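You operate a simulated robot arm through the tools that you are given. There is no shell and no other tool.

You are at the controls of a simulated robot arm. One attempt, no reset.

## Task
Dry the glass cup with the black rim on hot air.
Fine: stand it in the dryer, push the grey slider off the air slots, run the fan till the drops are gone, switch off; leave the cup there and the slots open.

It is judged by the outcome, as a careful person would: the job done as asked, and still so three seconds after it is handed in. It fails if anything else is knocked over, pushed out of place, dropped, spilled or broken.

## Robot
A 7-joint arm with a two-finger parallel gripper, fixed in place. Base frame: the origin is at the foot of the arm, x ahead of it, y to its left, z up; the work surface is at about z = 0. Readings come in m, rad, newtons and seconds.
With the tool pointing down near the work surface it reaches from about 0.24 to 0.62 m from the base axis. Its first joint turns from -1.152 to 1.152 rad. Payload 2.6 kg.
The tool frame sits at the grasp point between the pads (the TCP): z along the fingers, y along the line on which they close. The tips reach 0.03 m beyond it. The gripper opens to 0.094 m. The fingers are 0.028 m wide and 0.01 m thick; the gripper's body (0.05 by 0.096 m) begins 0.055 m behind the TCP.
Orientation is that of the tool frame in the base frame, as a unit quaternion [x, y, z, w]. With the fingers straight down and closing along the base's y, the tool's x points along the base's -x, its y along +y and its z along -z.

## Interface
- The arm moves only by the tool step_arm. Its argument "moves" is a list that holds one entry, the list of rows, each a list of 7 numbers: the shift along the tool's x, y, z in m, then the turn, a rotation vector about the tool's x, y, z in rad, then the gripper command, from -1 (shut) to 1 (fully open), values between in proportion. In form: [[[tx, ty, tz, ax, ay, az, gripper], ...]]. A call has 1 to 20 rows; each row shifts and turns the commanded pose from where the row before left it, along the tool's axes as they then stand. A row lasts 0.2 s, in which the tool goes at most 0.05 m and 0.15 rad; a call with a longer step from one row to the next is refused whole, and so is a gripper value outside its range. A pose out of reach is approached as far as the arm can. The call stops where the force on the tool passes 40 N (or 10 N more than at its start, if that is more) or the arm is blocked; 0.2 s more then pass. Each finger travels about 0.072 m/s and halts on what it meets, pressing with about 34 N; the grip force reading is that of the motor and also rises with nothing between the fingers. The clock runs only during rows and for 0.2 s after the last one: add rows that do not move to give the fingers time. The reply holds the time, the measured pose of the TCP, the force on the tool along the base axes, the opening and the grip force, in the units named above and with some noise, with the torque about the TCP (base axes, N m) and any sound that the robot's microphone picked up.
- Cameras (640 x 400 px; columns grow to the right, rows downward): "scene" is fixed at [0.0325, 0.4263, 0.5703]; the picture's right is [-0.81, -0.58, 0.00], its down [-0.29, 0.40, -0.87] and it looks along [0.50, -0.71, -0.50] (base axes); focal length 316 px, centre (320, 200). "wrist" rides on the gripper at [0.076, 0.014, -0.103] in the tool frame; the picture's right is [-0.18, 0.98, 0.00], its down [-0.75, -0.14, -0.64] and it looks along [-0.63, -0.12, 0.77] (tool axes); focal length 243 px, centre (320, 200). There is no depth. A picture from a camera that has moved, and an enlarged one, comes with that camera's place and axes in the base frame and with its lens.
- snapshot(camera): a new picture of that camera. No time passes.
- zoom(camera, box): a new picture of the part [left, top, right, bottom] of that camera's present view, enlarged. No time passes.
- sign_off(): hands the job in; it is judged then, once.

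Places have to be worked out from the pictures, the camera data and where the tool is seen. Open the gripper and draw the arm clear of the work before you hand the job in, unless the task says otherwise.

The tools are called after "Request:" by a JSON object that holds its "op" and its "data". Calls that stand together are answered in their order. step_arm: Moves the arm, as the interface text tells. Its arguments: {"type":"object","properties":{"moves":{"type":"array","items":{"type":"array","items":{"type":"array","items":{"type":"number"}}}}},"required":["moves"]} The other tools are called the same way: snapshot (camera) takes a picture; zoom (camera, box) takes an enlarged picture of a part of a camera's view; sign_off () hands the job in.

At the start:

```text
clock: 0.0
ee_pos: [0.3591, 0.0311, 0.3634]
ee_rot: [0.0, 1.0, 0.0, 0.0]
contact_force: [0.2, 0.7, 0.9]
moment: [0.01, 0.01, -0.03]
width: 0.0942
grasp_force: 0.1
```

scene: 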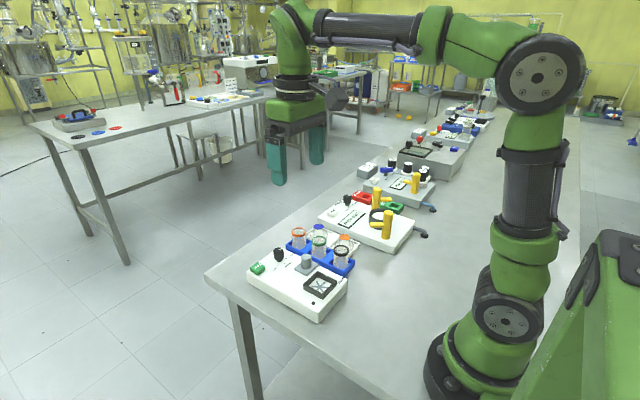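
wrist: 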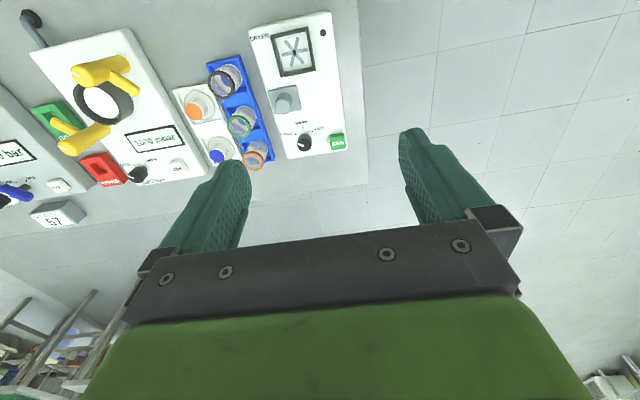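

I'll look closer at the dryer and the cup rack in both cameras before moving anything.

Request:
{"op": "zoom", "data": {"camera": "scene", "box": [230, 210, 370, 330]}}

Request:
{"op": "zoom", "data": {"camera": "wrist", "box": [160, 10, 370, 180]}}

```text
3.33 times, centred on (300, 270) of scene
camera zoom: at [0.0325, 0.4263, 0.5703], right [-0.81, -0.58, 0.0], down [-0.29, 0.4, -0.87], along [0.5, -0.71, -0.5], focal length 1054 px, centre (387, -33)
```

zoom: 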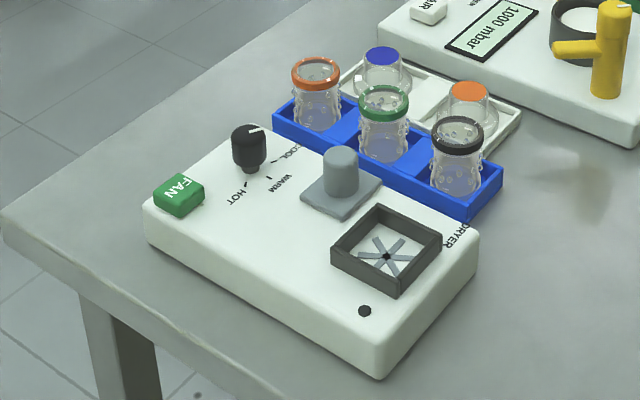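

```text
2.35 times, centred on (265, 95) of wrist
camera zoom: at [0.2835, 0.0446, 0.4666], right [0.18, 0.98, 0.0], down [0.75, -0.14, 0.64], along [0.63, -0.12, -0.77], focal length 571 px, centre (449, 447)
```

zoom: 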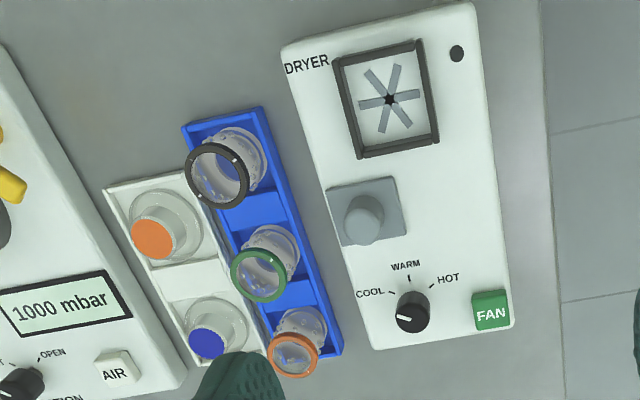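

The rim of the black-rimmed cup sits at about (0.362, -0.133, 0.045), with the vent frame at about (0.34, -0.008), the grey slider knob at about (0.40, -0.037) and the heat knob at about (0.48, -0.023). I'll go down to z≈0.22 to look closer, still well above everything.

Request:
{"op": "step_arm", "data": {"moves": [[[0.005, -0.015, 0.036, 0, 0, 0, 1], [0.005, -0.015, 0.036, 0, 0, 0, 1], [0.005, -0.015, 0.036, 0, 0, 0, 1], [0.005, -0.016, 0.036, 0, 0, 0, 1], [0, 0, 0, 0, 0, 0, 1]]]}}

Request:
{"op": "snapshot", "data": {"camera": "wrist"}}

Request:
{"op": "snapshot", "data": {"camera": "scene"}}

```text
clock: 1.2
ee_pos: [0.3397, -0.0306, 0.2178]
ee_rot: [0.002, 1.0, -0.001, -0.001]
contact_force: [-0.4, -0.2, 0.0]
moment: [-0.01, -0.01, -0.02]
width: 0.0941
grasp_force: 0.0
```

```text
taken
camera wrist: at [0.2635, -0.0167, 0.3217], right [0.19, 0.98, 0.0], down [0.75, -0.14, 0.64], along [0.63, -0.12, -0.77], focal length 243 px, centre (320, 200)
```

wrist: 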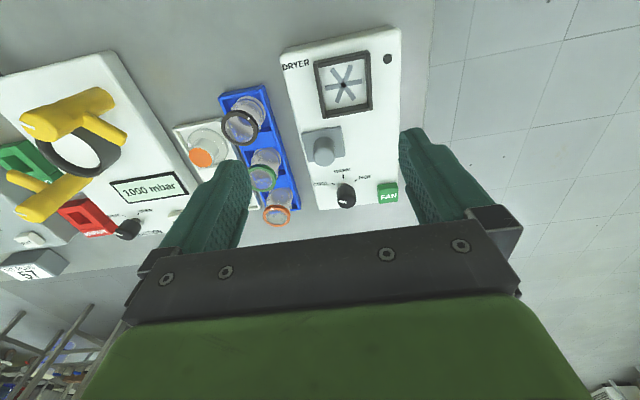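

```text
taken
```

scene: 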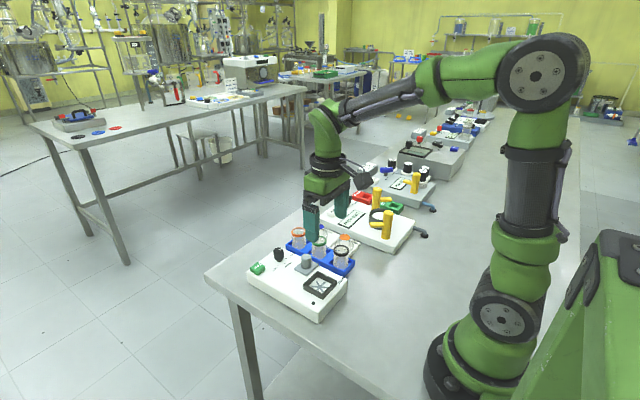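

The geometry agrees between the two views. I'll enlarge the dryer, the slider and the cups.

Request:
{"op": "zoom", "data": {"camera": "wrist", "box": [270, 20, 430, 120]}}

Request:
{"op": "zoom", "data": {"camera": "wrist", "box": [280, 115, 420, 215]}}

Request:
{"op": "zoom", "data": {"camera": "wrist", "box": [170, 70, 310, 170]}}

Request:
{"op": "zoom", "data": {"camera": "scene", "box": [285, 230, 365, 310]}}

Request:
{"op": "zoom", "data": {"camera": "scene", "box": [240, 220, 320, 290]}}

```text
4.00 times, centred on (350, 70) of wrist
camera zoom: at [0.2635, -0.0167, 0.3217], right [0.19, 0.98, 0.0], down [0.75, -0.14, 0.64], along [0.63, -0.12, -0.77], focal length 970 px, centre (200, 720)
```

zoom: 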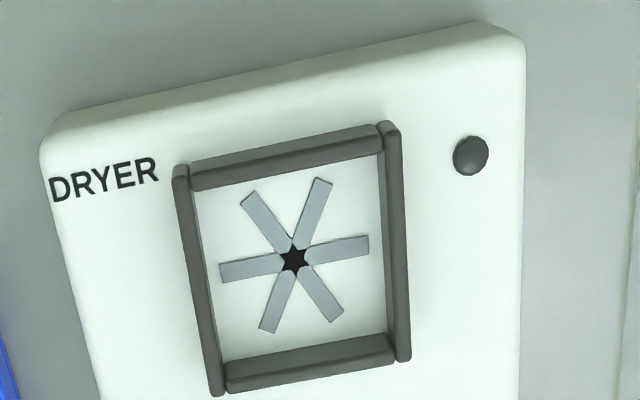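

```text
4.00 times, centred on (350, 165) of wrist
camera zoom: at [0.2635, -0.0167, 0.3217], right [0.19, 0.98, 0.0], down [0.75, -0.14, 0.64], along [0.63, -0.12, -0.77], focal length 970 px, centre (200, 340)
```

zoom: 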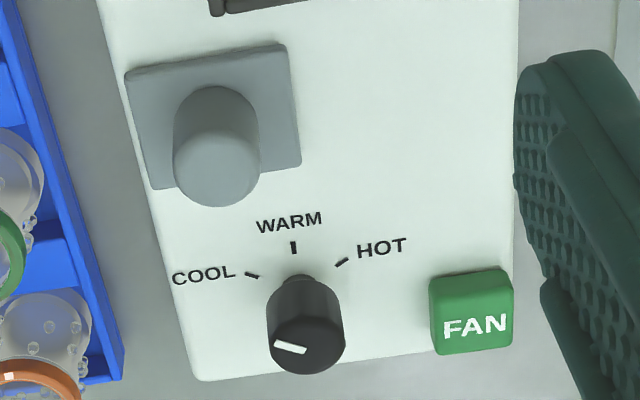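

```text
4.00 times, centred on (240, 120) of wrist
camera zoom: at [0.2635, -0.0167, 0.3217], right [0.19, 0.98, 0.0], down [0.75, -0.14, 0.64], along [0.63, -0.12, -0.77], focal length 970 px, centre (640, 520)
```

zoom: 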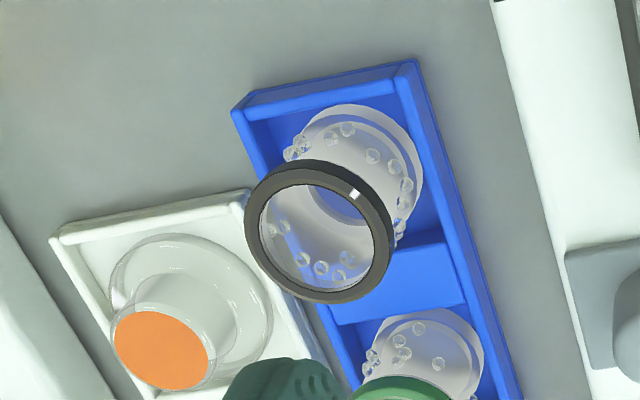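

```text
5.00 times, centred on (325, 270) of scene
camera zoom: at [0.0325, 0.4262, 0.5703], right [-0.81, -0.58, 0.0], down [-0.29, 0.4, -0.87], along [0.5, -0.71, -0.5], focal length 1581 px, centre (295, -150)
```

zoom: 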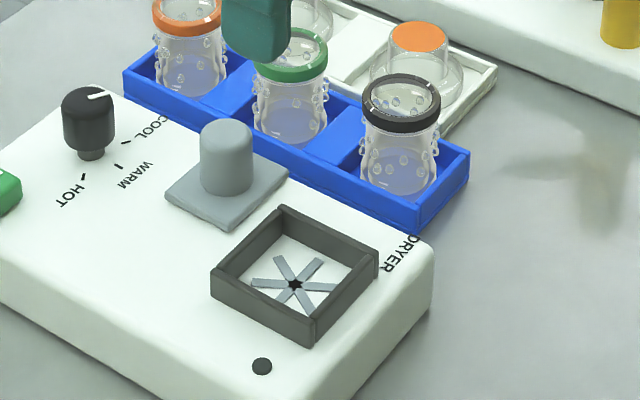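

```text
5.71 times, centred on (280, 255) of scene
camera zoom: at [0.0325, 0.4262, 0.5703], right [-0.81, -0.58, 0.0], down [-0.29, 0.4, -0.87], along [0.5, -0.71, -0.5], focal length 1807 px, centre (549, -114)
```

zoom: 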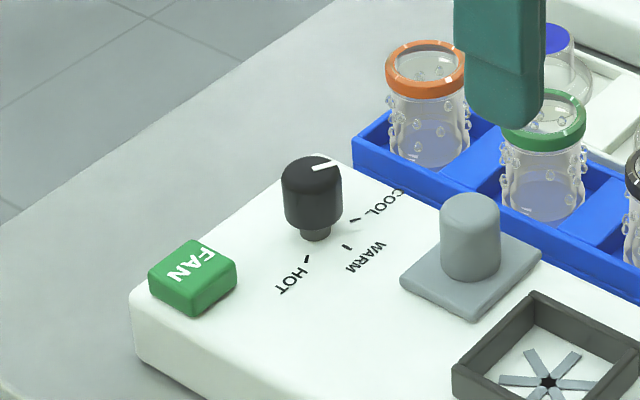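

The scene and wrist rays agree. The black-rim cup is at about (0.360, -0.129) with its rim at z≈0.053, and the vent centre is at (0.340, -0.005) with the panel at z≈0.036. I'll hover above the cup with the fingers partly open, narrow enough to clear the orange-bottomed cup beside it.

Request:
{"op": "step_arm", "data": {"moves": [[[-0.005, -0.0246, 0.0145, 0, 0, 0, 0.45], [-0.005, -0.0246, 0.0145, 0, 0, 0, 0.45], [-0.005, -0.0246, 0.0145, 0, 0, 0, 0.45], [-0.005, -0.0246, 0.0145, 0, 0, 0, 0.45], [0, 0, 0, 0, 0, 0, 0.45]]]}}

Request:
{"op": "snapshot", "data": {"camera": "wrist"}}

Request:
{"op": "zoom", "data": {"camera": "wrist", "box": [220, 20, 420, 200]}}

Request:
{"op": "zoom", "data": {"camera": "scene", "box": [270, 170, 390, 290]}}

```text
clock: 2.4
ee_pos: [0.3595, -0.1286, 0.1621]
ee_rot: [0.0, 1.0, 0.0, 0.0]
contact_force: [0.0, 0.6, -0.4]
moment: [0.01, -0.01, -0.04]
width: 0.068
grasp_force: 0.0
```

```text
taken
camera wrist: at [0.2833, -0.1144, 0.2649], right [0.18, 0.98, 0.0], down [0.75, -0.14, 0.64], along [0.63, -0.12, -0.77], focal length 243 px, centre (320, 200)
```

wrist: 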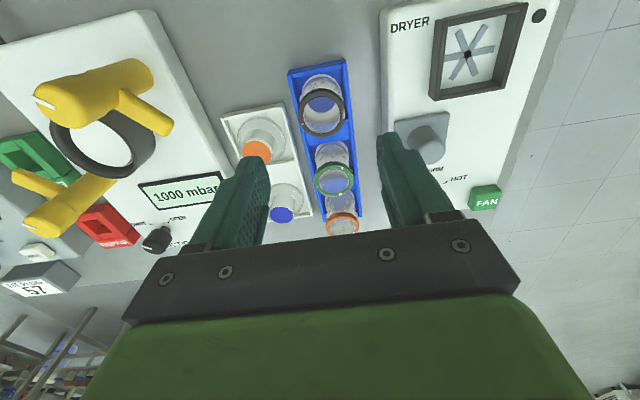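

```text
2.22 times, centred on (320, 110) of wrist
camera zoom: at [0.2833, -0.1144, 0.2649], right [0.18, 0.98, 0.0], down [0.75, -0.14, 0.64], along [0.63, -0.12, -0.77], focal length 539 px, centre (320, 400)
```

zoom: 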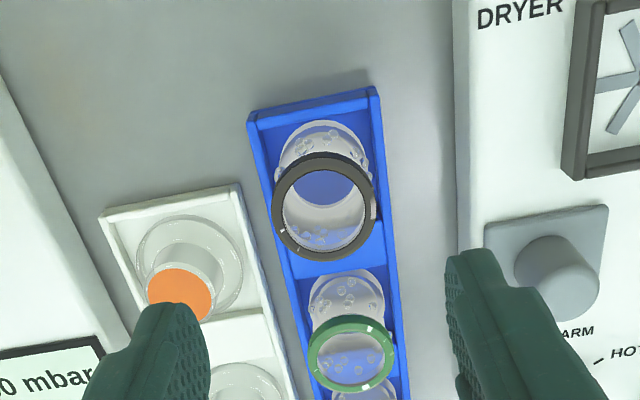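

```text
3.33 times, centred on (330, 230) of scene
camera zoom: at [0.0325, 0.4262, 0.5703], right [-0.81, -0.58, 0.0], down [-0.29, 0.4, -0.87], along [0.5, -0.71, -0.5], focal length 1054 px, centre (287, 100)
```

zoom: 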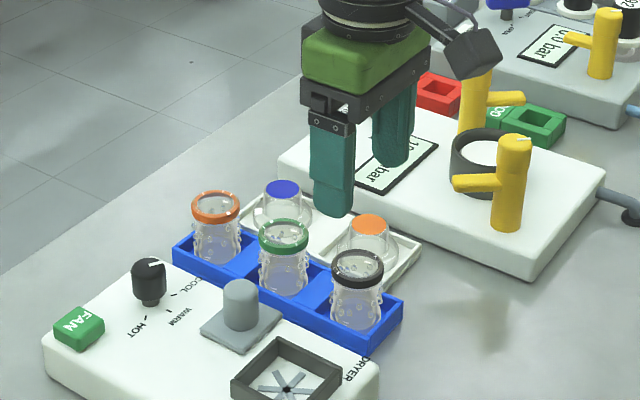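

The cup's rim centre is at (0.360, -0.127), almost exactly below the tool. I'll go down to TCP z≈0.056, which puts the tips above the rack walls, and check for contact.

Request:
{"op": "step_arm", "data": {"moves": [[[0, 0.0015, 0.03, 0, 0, 0, 0.45], [0, 0, 0.03, 0, 0, 0, 0.45], [0, 0, 0.02, 0, 0, 0, 0.45], [0, 0, 0.014, 0, 0, 0, 0.45], [0, 0, 0.012, 0, 0, 0, 0.45], [0, 0, 0, 0, 0, 0, 0.45]]]}}

Request:
{"op": "snapshot", "data": {"camera": "wrist"}}

Request:
{"op": "zoom", "data": {"camera": "scene", "box": [290, 200, 390, 290]}}

```text
clock: 3.8
ee_pos: [0.3586, -0.1253, 0.0554]
ee_rot: [0.0, 1.0, 0.0, 0.0]
contact_force: [0.4, -0.4, -0.1]
moment: [0.03, -0.02, -0.01]
width: 0.0683
grasp_force: 0.2
```

```text
taken
camera wrist: at [0.2828, -0.1127, 0.1582], right [0.18, 0.98, 0.0], down [0.75, -0.14, 0.64], along [0.63, -0.12, -0.77], focal length 243 px, centre (320, 200)
```

wrist: 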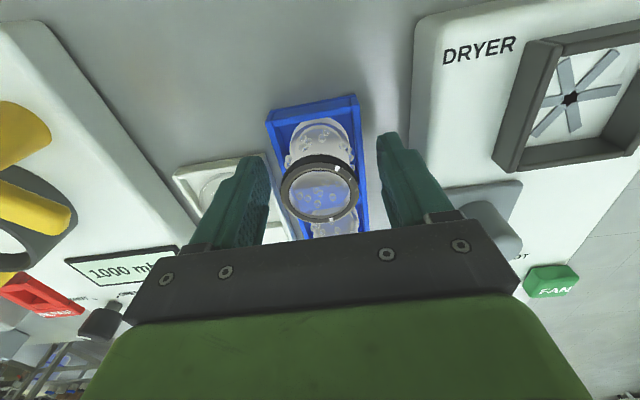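

```text
4.44 times, centred on (340, 245) of scene
camera zoom: at [0.0325, 0.4263, 0.5703], right [-0.81, -0.58, 0.0], down [-0.29, 0.4, -0.87], along [0.5, -0.71, -0.5], focal length 1405 px, centre (231, 0)
```

zoom: 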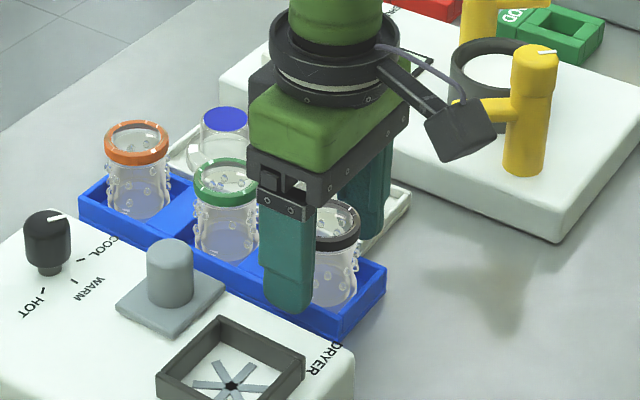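

The rim is centred at (320, 188), right on the TCP projection, and nothing is touching. I'll close the fingers.

Request:
{"op": "step_arm", "data": {"moves": [[[0, 0, 0, 0, 0, 0, -0.2], [0, 0, 0, 0, 0, 0, -0.5], [0, 0, 0, 0, 0, 0, -1], [0, 0, 0, 0, 0, 0, -1]]]}}

Request:
{"op": "snapshot", "data": {"camera": "wrist"}}

```text
clock: 4.8
ee_pos: [0.3589, -0.1273, 0.055]
ee_rot: [0.0, 1.0, -0.001, -0.001]
contact_force: [1.1, -0.6, 0.3]
moment: [0.0, -0.01, -0.01]
width: 0.0387
grasp_force: 33.9
```

```text
taken
camera wrist: at [0.2828, -0.1127, 0.1585], right [0.18, 0.98, 0.0], down [0.75, -0.14, 0.64], along [0.63, -0.12, -0.77], focal length 243 px, centre (320, 200)
```

wrist: 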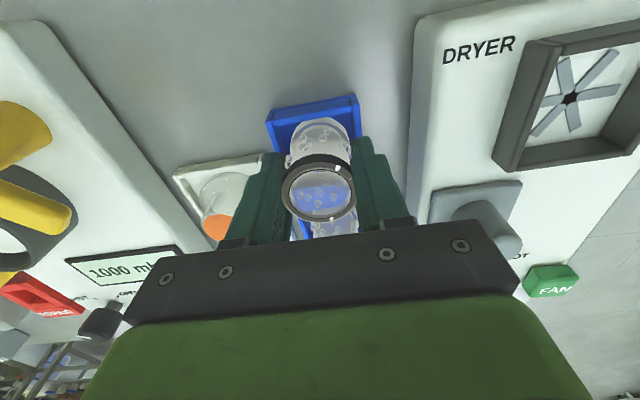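

I have the cup, at a width of 38.7 mm. I'll lift it straight up.

Request:
{"op": "step_arm", "data": {"moves": [[[0, 0, -0.01, 0, 0, 0, -1], [0, 0, -0.02, 0, 0, 0, -1], [0, 0, -0.025, 0, 0, 0, -1], [0, 0, -0.025, 0, 0, 0, -1], [0, 0, -0.015, 0, 0, 0, -1], [0, 0, 0, 0, 0, 0, -1]]]}}

Request:
{"op": "zoom", "data": {"camera": "scene", "box": [270, 160, 390, 290]}}

Request:
{"op": "snapshot", "data": {"camera": "wrist"}}

```text
clock: 6.2
ee_pos: [0.3602, -0.1275, 0.1518]
ee_rot: [0.0, 1.0, 0.0, 0.001]
contact_force: [-0.6, 0.5, -0.2]
moment: [0.01, -0.01, 0.01]
width: 0.0391
grasp_force: 34.3
```

```text
3.08 times, centred on (330, 225) of scene
camera zoom: at [0.0325, 0.4263, 0.5703], right [-0.81, -0.58, 0.0], down [-0.29, 0.4, -0.87], along [0.5, -0.71, -0.5], focal length 973 px, centre (289, 123)
```

zoom: 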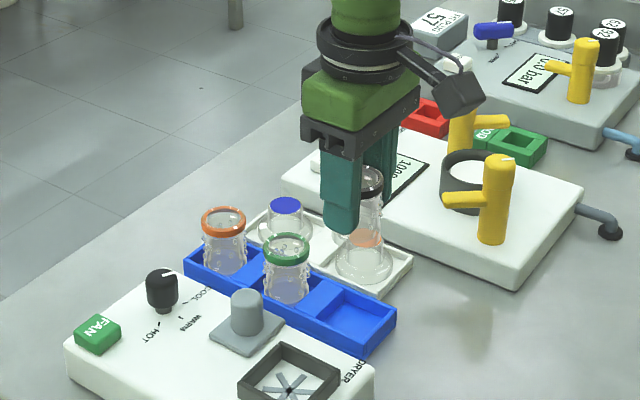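

```text
taken
camera wrist: at [0.2837, -0.1134, 0.2543], right [0.18, 0.98, 0.0], down [0.75, -0.14, 0.64], along [0.63, -0.12, -0.77], focal length 243 px, centre (320, 200)
```

wrist: 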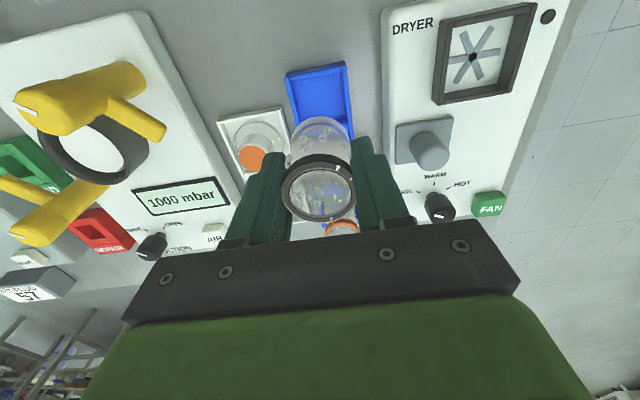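

The cup came up straight and nothing else moved. I'll carry it over the vent frame at about (0.340, -0.004).

Request:
{"op": "step_arm", "data": {"moves": [[[0.0039, 0.0246, 0, 0, 0, 0, -1], [0.0039, 0.0246, 0, 0, 0, 0, -1], [0.0039, 0.0246, 0, 0, 0, 0, -1], [0.0039, 0.0246, 0, 0, 0, 0, -1], [0.0039, 0.0246, 0, 0, 0, 0, -1], [0, 0, 0, 0, 0, 0, -1]]]}}

Request:
{"op": "zoom", "data": {"camera": "scene", "box": [270, 180, 390, 320]}}

Request:
{"op": "snapshot", "data": {"camera": "wrist"}}

Request:
{"op": "zoom", "data": {"camera": "wrist", "box": [240, 40, 400, 220]}}

```text
clock: 7.6
ee_pos: [0.3409, -0.0049, 0.1482]
ee_rot: [0.0, 1.0, 0.0, 0.0]
contact_force: [-0.4, -0.7, -0.6]
moment: [-0.03, -0.02, 0.0]
width: 0.0384
grasp_force: 33.9
```

```text
2.86 times, centred on (330, 250) of scene
camera zoom: at [0.0324, 0.4263, 0.5703], right [-0.81, -0.58, 0.0], down [-0.29, 0.4, -0.87], along [0.5, -0.71, -0.5], focal length 903 px, centre (291, 57)
```

zoom: 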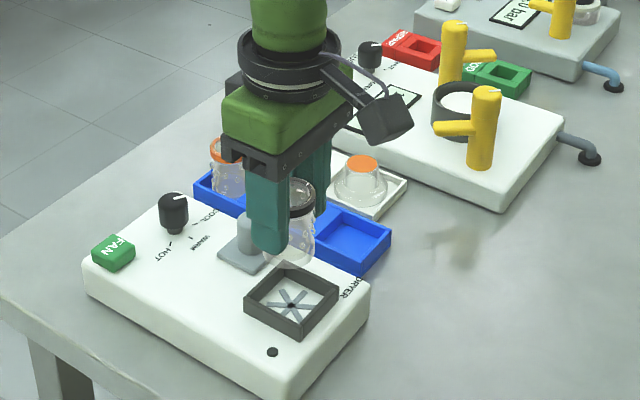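

```text
taken
camera wrist: at [0.2647, 0.0099, 0.2513], right [0.18, 0.98, 0.0], down [0.75, -0.14, 0.64], along [0.63, -0.12, -0.77], focal length 243 px, centre (320, 200)
```

wrist: 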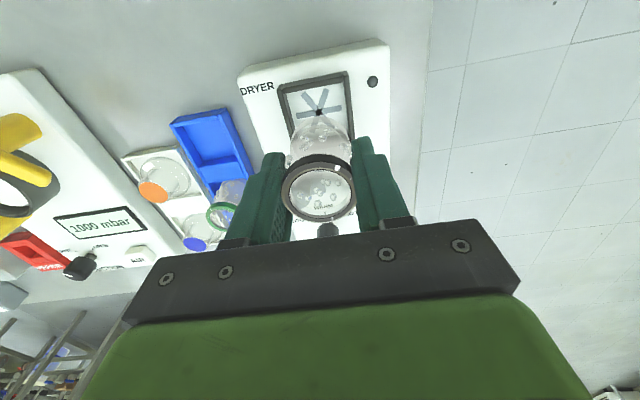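

```text
2.22 times, centred on (320, 130) of wrist
camera zoom: at [0.2647, 0.0099, 0.2513], right [0.18, 0.98, 0.0], down [0.75, -0.14, 0.64], along [0.63, -0.12, -0.77], focal length 539 px, centre (320, 356)
```

zoom: 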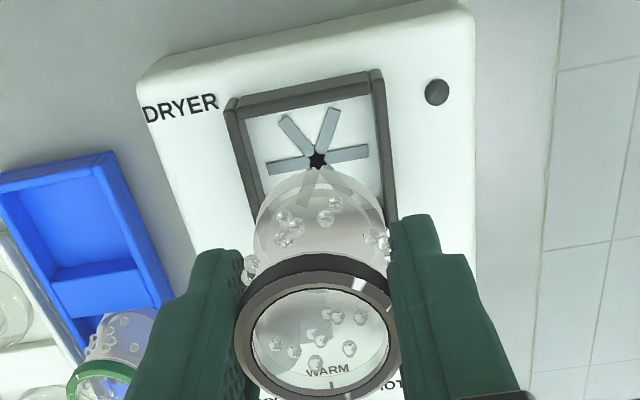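

The vent centre is about 1 mm to the right of the tool axis and 1 mm nearer the base. I'll correct for that, lower to just above the panel, and check.

Request:
{"op": "step_arm", "data": {"moves": [[[0.001, -0.0012, 0.015, 0, 0, 0, -1], [0, 0, 0.015, 0, 0, 0, -1], [0, 0, 0.01, 0, 0, 0, -1], [0, 0, 0.008, 0, 0, 0, -1], [0, 0, 0.004, 0, 0, 0, -1], [0, 0, 0, 0, 0, 0, -1]]]}}

Request:
{"op": "zoom", "data": {"camera": "scene", "box": [270, 200, 370, 310]}}

Request:
{"op": "zoom", "data": {"camera": "wrist", "box": [220, 40, 420, 220]}}

```text
clock: 9.0
ee_pos: [0.3395, -0.0052, 0.0987]
ee_rot: [-0.001, 1.0, 0.0, 0.0]
contact_force: [-0.2, -0.5, -0.2]
moment: [-0.01, 0.02, 0.01]
width: 0.0388
grasp_force: 34.1
```

```text
3.64 times, centred on (320, 255) of scene
camera zoom: at [0.0325, 0.4263, 0.5703], right [-0.81, -0.58, 0.0], down [-0.29, 0.4, -0.87], along [0.5, -0.71, -0.5], focal length 1150 px, centre (320, 0)
```

zoom: 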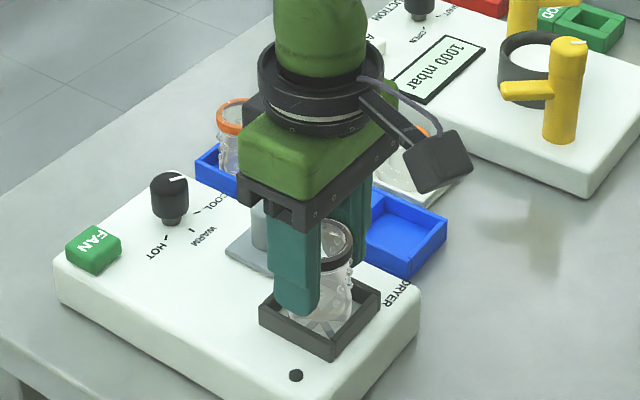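

```text
2.22 times, centred on (320, 130) of wrist
camera zoom: at [0.2631, 0.009, 0.2013], right [0.18, 0.98, 0.0], down [0.75, -0.14, 0.64], along [0.63, -0.12, -0.77], focal length 539 px, centre (320, 356)
```

zoom: 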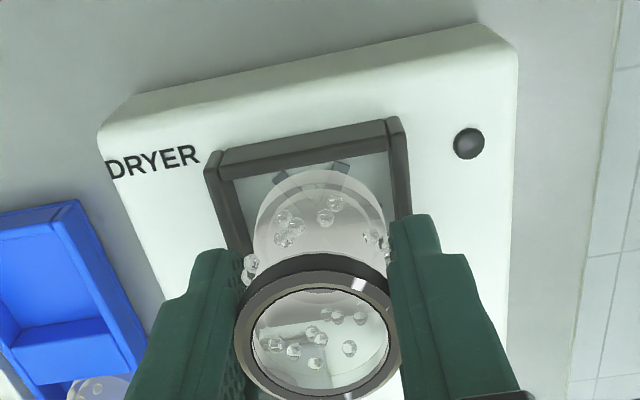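

The cup base is centred between the frame walls and there's no contact yet. I'll lower it in small steps.

Request:
{"op": "step_arm", "data": {"moves": [[[0, 0, 0.003, 0, 0, 0, -1], [0, 0, 0.002, 0, 0, 0, -1], [0, 0, 0.002, 0, 0, 0, -1], [0, 0, 0, 0, 0, 0, -1]]]}}

Request:
{"op": "zoom", "data": {"camera": "scene", "box": [290, 230, 350, 300]}}

Request:
{"op": "zoom", "data": {"camera": "wrist", "box": [220, 40, 420, 220]}}

```text
clock: 10.0
ee_pos: [0.3394, -0.0049, 0.0912]
ee_rot: [0.0, 1.0, 0.0, 0.0]
contact_force: [0.3, 0.9, -0.3]
moment: [-0.02, 0.02, -0.01]
width: 0.0388
grasp_force: 34.2
```

```text
5.71 times, centred on (320, 265) of scene
camera zoom: at [0.0325, 0.4263, 0.5703], right [-0.81, -0.58, 0.0], down [-0.29, 0.4, -0.87], along [0.5, -0.71, -0.5], focal length 1807 px, centre (320, -171)
```

zoom: 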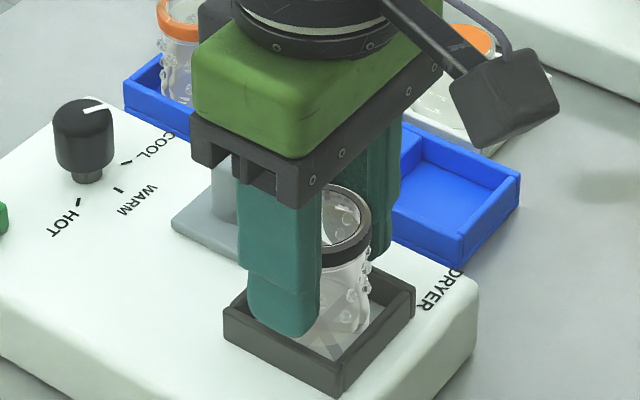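

```text
2.22 times, centred on (320, 130) of wrist
camera zoom: at [0.2633, 0.0087, 0.1948], right [0.18, 0.98, 0.0], down [0.75, -0.14, 0.64], along [0.63, -0.12, -0.77], focal length 539 px, centre (320, 356)
```

zoom: 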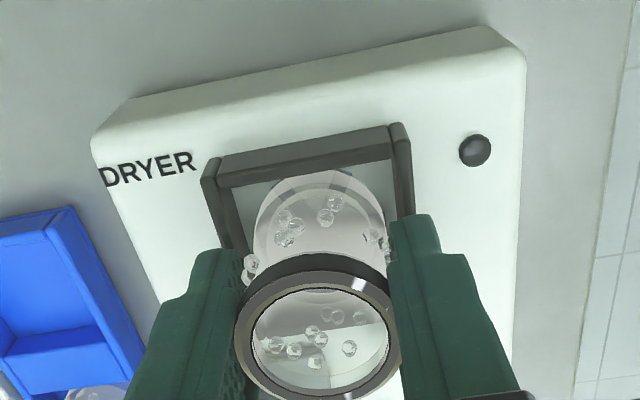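

Still no contact and the walls are clear. I'll keep going down gently until the force shows up.

Request:
{"op": "step_arm", "data": {"moves": [[[0, 0, 0.0015, 0, 0, 0, -1], [0, 0, 0.0015, 0, 0, 0, -1], [0, 0, 0, 0, 0, 0, -1]]]}}

```text
clock: 10.8
ee_pos: [0.3415, -0.005, 0.0898]
ee_rot: [0.0, 1.0, 0.0, 0.001]
contact_force: [-2.4, 0.5, 14.6]
moment: [0.15, 0.0, 0.04]
width: 0.0388
grasp_force: 33.9
```

There's contact at z≈0.090, which is close to the expected floor height. I'll check that the cup is on the panel and not on a wall.

Request:
{"op": "zoom", "data": {"camera": "wrist", "box": [250, 80, 390, 200]}}

Request:
{"op": "zoom", "data": {"camera": "scene", "box": [300, 250, 350, 300]}}

```text
3.33 times, centred on (320, 140) of wrist
camera zoom: at [0.2639, 0.0085, 0.1918], right [0.18, 0.98, 0.0], down [0.75, -0.14, 0.64], along [0.63, -0.12, -0.77], focal length 809 px, centre (320, 400)
```

zoom: 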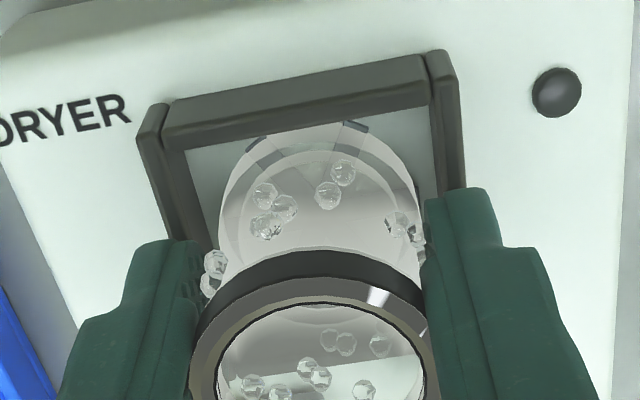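

```text
8.00 times, centred on (325, 275) of scene
camera zoom: at [0.0324, 0.4263, 0.5703], right [-0.81, -0.58, 0.0], down [-0.29, 0.4, -0.87], along [0.5, -0.71, -0.5], focal length 2530 px, centre (280, -400)
```

zoom: 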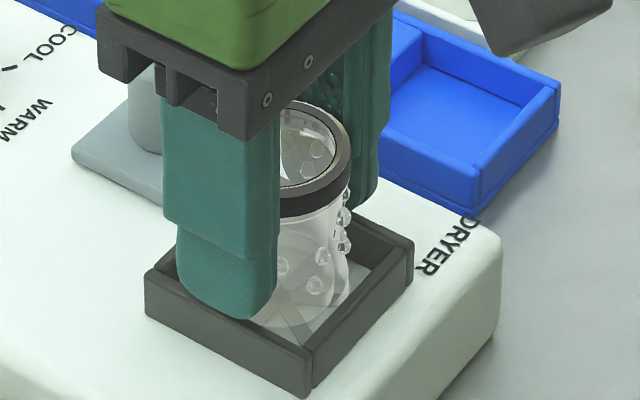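

The cup base is inside the frame with clearance on every wall I can see. I'll release slowly and back straight up.

Request:
{"op": "step_arm", "data": {"moves": [[[0, 0, -0.0005, 0, 0, 0, -1], [0, 0, 0, 0, 0, 0, -0.1], [0, 0, 0, 0, 0, 0, 0.1], [0, 0, 0, 0, 0, 0, 0.45], [0, 0, 0, 0, 0, 0, 0.45], [0, 0, 0, 0, 0, 0, 0.45]]]}}

Request:
{"op": "zoom", "data": {"camera": "scene", "box": [290, 230, 360, 300]}}

Request:
{"op": "zoom", "data": {"camera": "wrist", "box": [220, 60, 420, 220]}}

```text
clock: 12.2
ee_pos: [0.3388, -0.0066, 0.0885]
ee_rot: [0.0, 1.0, -0.001, 0.0]
contact_force: [0.2, -0.9, 0.8]
moment: [0.01, 0.0, -0.02]
width: 0.0682
grasp_force: 0.0
```

```text
5.71 times, centred on (325, 265) of scene
camera zoom: at [0.0325, 0.4263, 0.5703], right [-0.81, -0.58, 0.0], down [-0.29, 0.4, -0.87], along [0.5, -0.71, -0.5], focal length 1807 px, centre (291, -171)
```

zoom: 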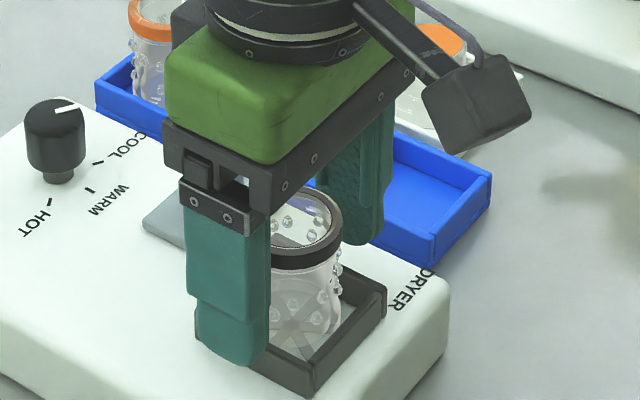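

```text
2.50 times, centred on (320, 140) of wrist
camera zoom: at [0.2631, 0.0082, 0.192], right [0.18, 0.98, 0.0], down [0.75, -0.14, 0.64], along [0.63, -0.12, -0.77], focal length 606 px, centre (320, 350)
```

zoom: 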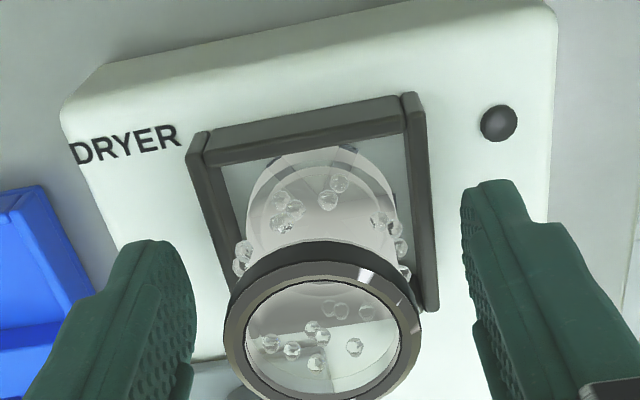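

The cup stands in the frame. I'll lift straight up to z≈0.2 and look again.

Request:
{"op": "step_arm", "data": {"moves": [[[0, 0, -0.01, 0, 0, 0, 0.45], [0, 0, -0.025, 0, 0, 0, 0.45], [0, 0, -0.035, 0, 0, 0, 0.45], [0, 0, -0.04, 0, 0, 0, 0.45], [0, 0, 0, 0, 0, 0, 0.45]]]}}

Request:
{"op": "zoom", "data": {"camera": "scene", "box": [240, 215, 360, 315]}}

Request:
{"op": "snapshot", "data": {"camera": "wrist"}}

Request:
{"op": "zoom", "data": {"camera": "wrist", "box": [220, 20, 420, 220]}}

```text
clock: 13.4
ee_pos: [0.3385, -0.002, 0.198]
ee_rot: [0.0, 1.0, 0.001, -0.001]
contact_force: [0.1, -0.1, 0.7]
moment: [0.01, -0.01, 0.01]
width: 0.0683
grasp_force: 0.1
```

```text
4.00 times, centred on (300, 265) of scene
camera zoom: at [0.0324, 0.4263, 0.5703], right [-0.81, -0.58, 0.0], down [-0.29, 0.4, -0.87], along [0.5, -0.71, -0.5], focal length 1265 px, centre (400, -60)
```

zoom: 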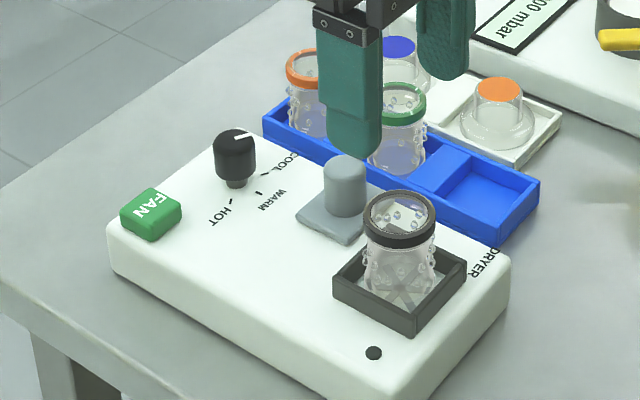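

```text
taken
camera wrist: at [0.2622, 0.0105, 0.3018], right [0.18, 0.98, 0.0], down [0.75, -0.14, 0.64], along [0.63, -0.12, -0.77], focal length 243 px, centre (320, 200)
```

wrist: 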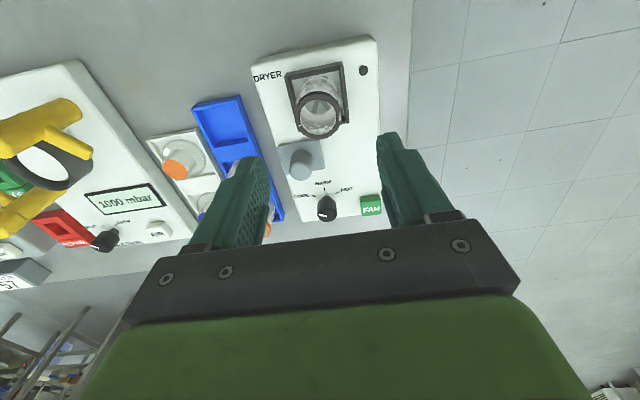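

```text
2.00 times, centred on (320, 120) of wrist
camera zoom: at [0.2622, 0.0105, 0.3018], right [0.18, 0.98, 0.0], down [0.75, -0.14, 0.64], along [0.63, -0.12, -0.77], focal length 485 px, centre (320, 360)
```

zoom: 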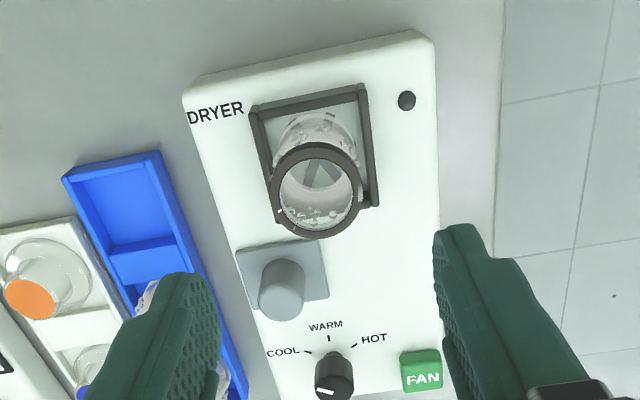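

The cup is standing upright in the frame. The slider knob is at about (0.402, -0.037) with its top at z≈0.073, and the plate only has free room towards +y. I'll hover above the slider knob and check before going down.

Request:
{"op": "step_arm", "data": {"moves": [[[-0.021, -0.0105, 0, 0, 0, 0, 0.45], [-0.021, -0.0105, 0.01, 0, 0, 0, 0.45], [-0.021, -0.0107, 0.02, 0, 0, 0, 0.45], [0, 0, 0.02, 0, 0, 0, 0.45], [0, 0, 0, 0, 0, 0, 0.45]]]}}

Request:
{"op": "zoom", "data": {"camera": "wrist", "box": [220, 20, 420, 220]}}

Request:
{"op": "zoom", "data": {"camera": "scene", "box": [240, 195, 360, 315]}}

```text
clock: 14.6
ee_pos: [0.4015, -0.0365, 0.148]
ee_rot: [0.0, 1.0, 0.0, 0.0]
contact_force: [-0.1, 0.1, -0.2]
moment: [0.01, -0.03, 0.01]
width: 0.0682
grasp_force: 0.1
```

```text
2.00 times, centred on (320, 120) of wrist
camera zoom: at [0.3253, -0.022, 0.2512], right [0.18, 0.98, 0.0], down [0.75, -0.14, 0.64], along [0.63, -0.12, -0.77], focal length 485 px, centre (320, 360)
```

zoom: 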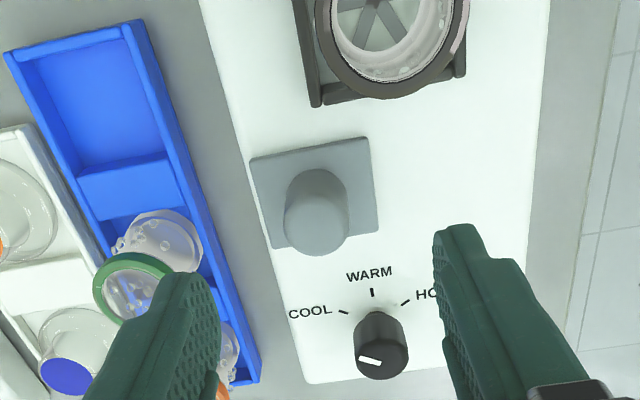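

```text
3.33 times, centred on (300, 255) of scene
camera zoom: at [0.0325, 0.4262, 0.5703], right [-0.81, -0.58, 0.0], down [-0.29, 0.4, -0.87], along [0.5, -0.71, -0.5], focal length 1054 px, centre (387, 17)
```

zoom: 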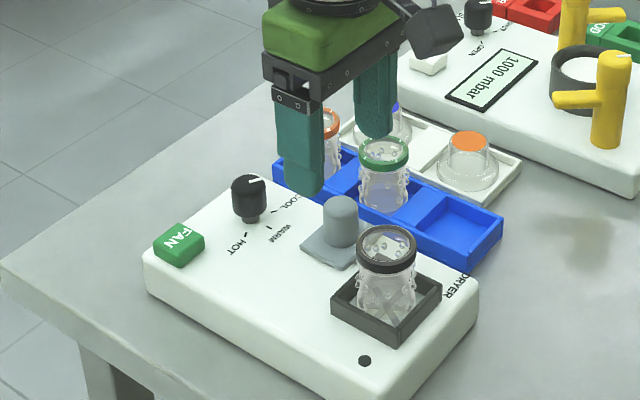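

The knob top is almost on the tool axis. I'll go down to z≈0.079 and grip it.

Request:
{"op": "step_arm", "data": {"moves": [[[0, -0.0012, 0.025, 0, 0, 0, 0.45], [0, 0, 0.025, 0, 0, 0, 0.45], [0, 0, 0.019, 0, 0, 0, 0.45], [0, 0, 0, 0, 0, 0, 0.2], [0, 0, 0, 0, 0, 0, -0.3], [0, 0, 0, 0, 0, 0, -0.8], [0, 0, 0, 0, 0, 0, -0.8], [0, 0, 0, 0, 0, 0, -0.8]]]}}

Request:
{"op": "zoom", "data": {"camera": "scene", "box": [240, 195, 360, 315]}}

Request:
{"op": "zoom", "data": {"camera": "wrist", "box": [220, 20, 420, 220]}}

```text
clock: 16.4
ee_pos: [0.4028, -0.0385, 0.0777]
ee_rot: [0.0, 1.0, 0.0, 0.001]
contact_force: [3.3, 1.7, -6.0]
moment: [0.04, -0.06, -0.01]
width: 0.0245
grasp_force: 45.5
```

```text
3.33 times, centred on (300, 255) of scene
camera zoom: at [0.0325, 0.4262, 0.5703], right [-0.81, -0.58, 0.0], down [-0.29, 0.4, -0.87], along [0.5, -0.71, -0.5], focal length 1054 px, centre (387, 17)
```

zoom: 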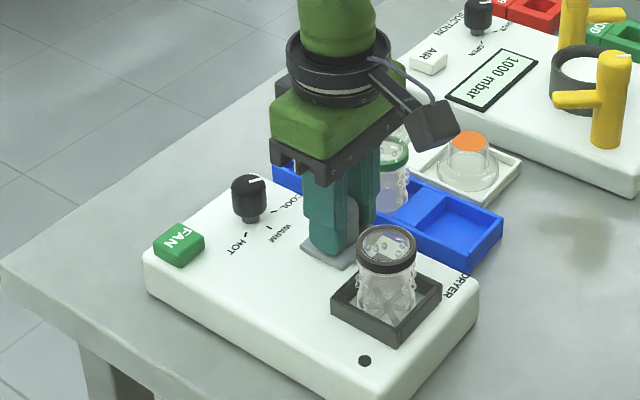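

```text
2.00 times, centred on (320, 120) of wrist
camera zoom: at [0.3263, -0.0243, 0.1821], right [0.18, 0.98, 0.0], down [0.75, -0.14, 0.64], along [0.63, -0.12, -0.77], focal length 485 px, centre (320, 360)
```

zoom: 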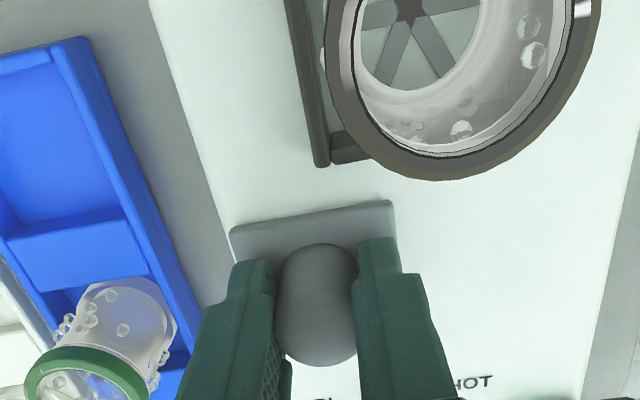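

The slider is gripped at 24.5 mm. I'll draw it towards +y in small steps and watch the force and whether the slots appear.

Request:
{"op": "step_arm", "data": {"moves": [[[0, 0.004, 0, 0, 0, 0, -0.8], [0, 0.005, 0, 0, 0, 0, -0.8], [0, 0.005, 0, 0, 0, 0, -0.8], [0, 0, 0, 0, 0, 0, -0.8]]]}}

Request:
{"op": "zoom", "data": {"camera": "scene", "box": [240, 195, 360, 315]}}

Request:
{"op": "zoom", "data": {"camera": "wrist", "box": [220, 20, 420, 220]}}

```text
clock: 17.4
ee_pos: [0.4027, -0.0251, 0.0792]
ee_rot: [-0.001, 1.0, -0.001, 0.0]
contact_force: [17.5, -0.3, -33.9]
moment: [0.04, -0.25, -0.04]
width: 0.0241
grasp_force: 45.0
```

```text
3.33 times, centred on (300, 255) of scene
camera zoom: at [0.0326, 0.4262, 0.5703], right [-0.81, -0.58, 0.0], down [-0.29, 0.4, -0.87], along [0.5, -0.71, -0.5], focal length 1054 px, centre (387, 17)
```

zoom: 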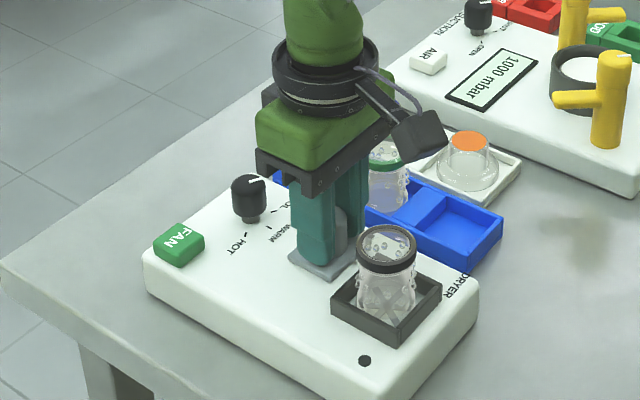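

```text
2.00 times, centred on (320, 120) of wrist
camera zoom: at [0.3262, -0.0104, 0.1822], right [0.18, 0.98, 0.0], down [0.75, -0.14, 0.64], along [0.63, -0.12, -0.77], focal length 485 px, centre (320, 360)
```

zoom: 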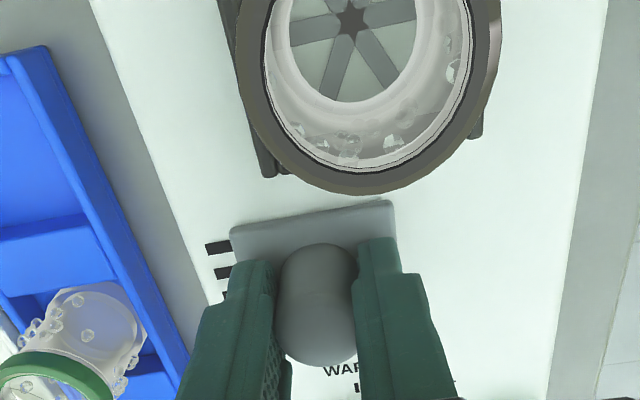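

The black slots are appearing on the -y side, so this is the right direction. But gripping builds up side loads (-34 N in z), so I'll loosen the grip and push with the left finger.

Request:
{"op": "step_arm", "data": {"moves": [[[0, 0, 0, 0, 0, 0, -0.5], [0, 0, 0, 0, 0, 0, -0.25], [0, 0, 0, 0, 0, 0, -0.25]]]}}

Request:
{"op": "zoom", "data": {"camera": "wrist", "box": [220, 20, 420, 220]}}

```text
clock: 18.2
ee_pos: [0.4022, -0.024, 0.0793]
ee_rot: [0.0, 1.0, 0.0, 0.0]
contact_force: [0.2, -1.0, 0.3]
moment: [-0.01, 0.0, 0.02]
width: 0.0353
grasp_force: 0.1
```

```text
2.00 times, centred on (320, 120) of wrist
camera zoom: at [0.326, -0.0104, 0.1834], right [0.18, 0.98, 0.0], down [0.75, -0.14, 0.64], along [0.63, -0.12, -0.77], focal length 485 px, centre (320, 360)
```

zoom: 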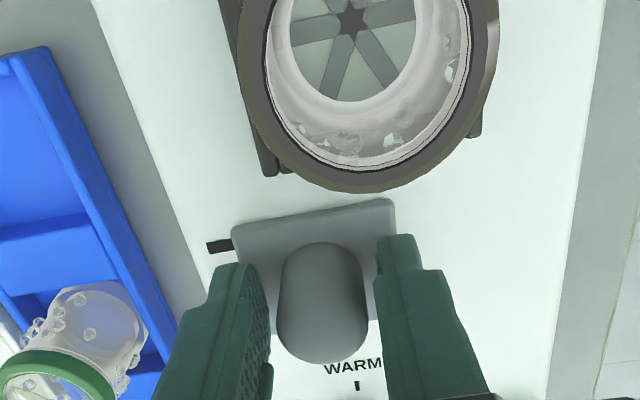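

The load is gone. Next I'll push +y with the left finger about 25 mm.

Request:
{"op": "step_arm", "data": {"moves": [[[0, 0.005, 0, 0, 0, 0, -0.25], [0, 0.005, 0, 0, 0, 0, -0.25], [0, 0.005, 0, 0, 0, 0, -0.25], [0, 0.005, 0, 0, 0, 0, -0.25], [0, 0.005, 0, 0, 0, 0, -0.25], [0, 0, 0, 0, 0, 0, -0.25]]]}}

Request:
{"op": "zoom", "data": {"camera": "wrist", "box": [220, 20, 420, 220]}}

Request:
{"op": "zoom", "data": {"camera": "scene", "box": [240, 195, 360, 315]}}

```text
clock: 19.6
ee_pos: [0.4016, 0.0016, 0.0797]
ee_rot: [0.0, 1.0, 0.0, -0.001]
contact_force: [0.5, 0.2, -1.4]
moment: [-0.01, -0.01, 0.0]
width: 0.0352
grasp_force: 0.0
```

```text
2.00 times, centred on (320, 120) of wrist
camera zoom: at [0.3255, 0.015, 0.1827], right [0.18, 0.98, 0.0], down [0.75, -0.14, 0.64], along [0.63, -0.12, -0.77], focal length 485 px, centre (320, 360)
```

zoom: 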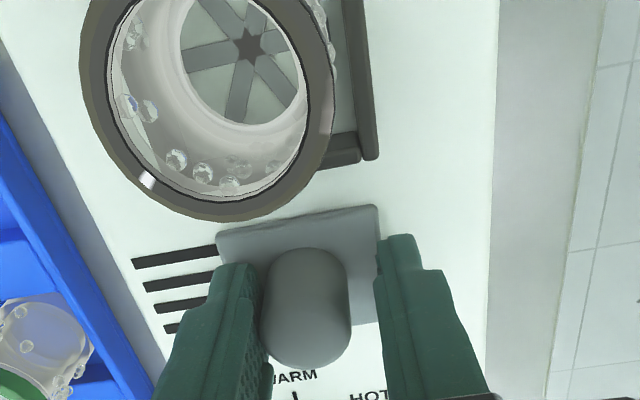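

```text
3.33 times, centred on (300, 255) of scene
camera zoom: at [0.0325, 0.4263, 0.5703], right [-0.81, -0.58, 0.0], down [-0.29, 0.4, -0.87], along [0.5, -0.71, -0.5], focal length 1054 px, centre (387, 17)
```

zoom: 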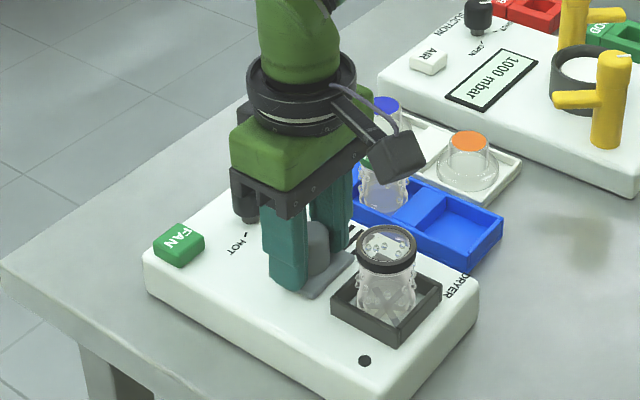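

The slots are showing and the slider moves smoothly. I'll push another 20 mm and check again.

Request:
{"op": "step_arm", "data": {"moves": [[[0, 0.005, 0, 0, 0, 0, -0.25], [0, 0.005, 0, 0, 0, 0, -0.25], [0, 0.004, 0, 0, 0, 0, -0.25], [0, 0.003, 0, 0, 0, 0, -0.25], [0, 0, 0, 0, 0, 0, -0.25]]]}}

Request:
{"op": "zoom", "data": {"camera": "wrist", "box": [200, 20, 400, 220]}}

Request:
{"op": "zoom", "data": {"camera": "scene", "box": [240, 195, 360, 315]}}

```text
clock: 20.8
ee_pos: [0.4023, 0.0178, 0.08]
ee_rot: [0.0, 1.0, 0.0, 0.0]
contact_force: [-1.5, 0.0, -0.1]
moment: [0.0, 0.02, 0.01]
width: 0.0352
grasp_force: 0.0
```

```text
2.00 times, centred on (300, 120) of wrist
camera zoom: at [0.3257, 0.0318, 0.1831], right [0.18, 0.98, 0.0], down [0.75, -0.14, 0.64], along [0.63, -0.12, -0.77], focal length 485 px, centre (360, 360)
```

zoom: 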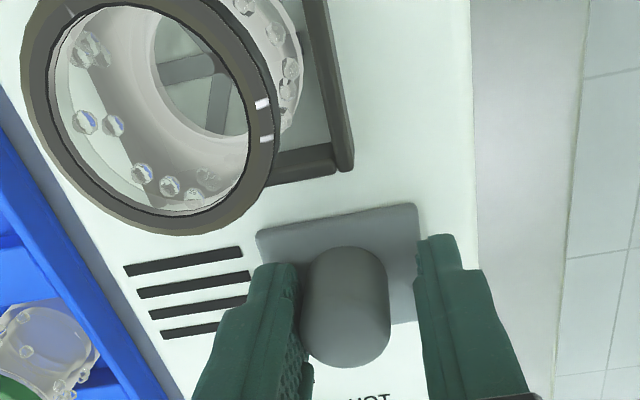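

```text
3.33 times, centred on (300, 255) of scene
camera zoom: at [0.0325, 0.4263, 0.5703], right [-0.81, -0.58, 0.0], down [-0.29, 0.4, -0.87], along [0.5, -0.71, -0.5], focal length 1054 px, centre (387, 17)
```

zoom: 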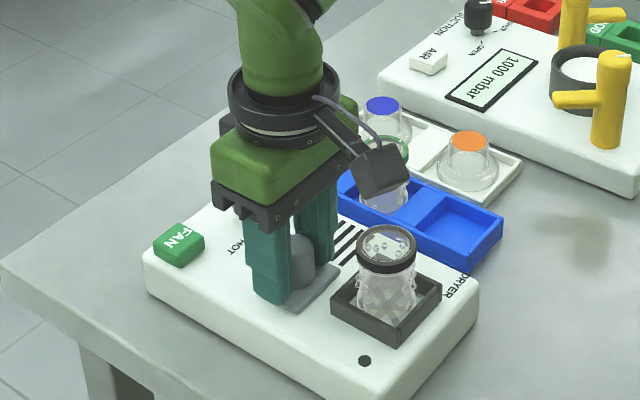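

All four slots are fully uncovered with about 4 mm to spare. I'll push 5 mm more for margin, back the finger off, and rise.

Request:
{"op": "step_arm", "data": {"moves": [[[0, 0.003, 0, 0, 0, 0, -0.25], [0, 0.002, 0, 0, 0, 0, -0.25], [0, 0, 0, 0, 0, 0, -0.25]]]}}

```text
clock: 21.6
ee_pos: [0.4029, 0.0223, 0.0804]
ee_rot: [0.0, 1.0, 0.0, 0.0]
contact_force: [-0.1, 0.0, 0.1]
moment: [-0.04, 0.0, 0.0]
width: 0.0355
grasp_force: 0.4
```

I'll centre the fingers around the knob so nothing drags, then rise and look.

Request:
{"op": "step_arm", "data": {"moves": [[[0, -0.005, 0, 0, 0, 0, -0.25], [0, 0, -0.01, 0, 0, 0, -0.25], [0, 0, -0.03, 0, 0, 0, -0.25], [0, 0, -0.04, 0, 0, 0, -0.25], [0, 0, -0.02, 0, 0, 0, 0.1], [0, 0, 0, 0, 0, 0, 0.1]]]}}

Request:
{"op": "zoom", "data": {"camera": "wrist", "box": [200, 0, 440, 220]}}

Request:
{"op": "zoom", "data": {"camera": "scene", "box": [240, 195, 360, 315]}}

```text
clock: 23.0
ee_pos: [0.4042, 0.0171, 0.1819]
ee_rot: [0.0, 1.0, 0.0, -0.001]
contact_force: [0.7, 0.1, 0.0]
moment: [-0.03, 0.04, -0.01]
width: 0.0517
grasp_force: 0.1
```

```text
1.82 times, centred on (320, 110) of wrist
camera zoom: at [0.3266, 0.0313, 0.2849], right [0.18, 0.98, 0.0], down [0.75, -0.14, 0.64], along [0.63, -0.12, -0.77], focal length 441 px, centre (320, 364)
```

zoom: 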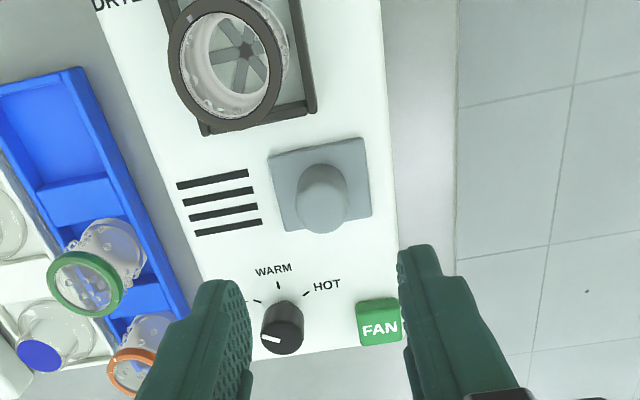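

```text
3.33 times, centred on (300, 255) of scene
camera zoom: at [0.0325, 0.4263, 0.5703], right [-0.81, -0.58, 0.0], down [-0.29, 0.4, -0.87], along [0.5, -0.71, -0.5], focal length 1054 px, centre (387, 17)
```

zoom: 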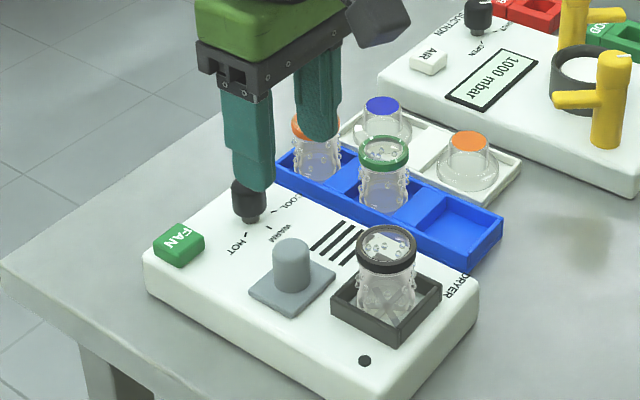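

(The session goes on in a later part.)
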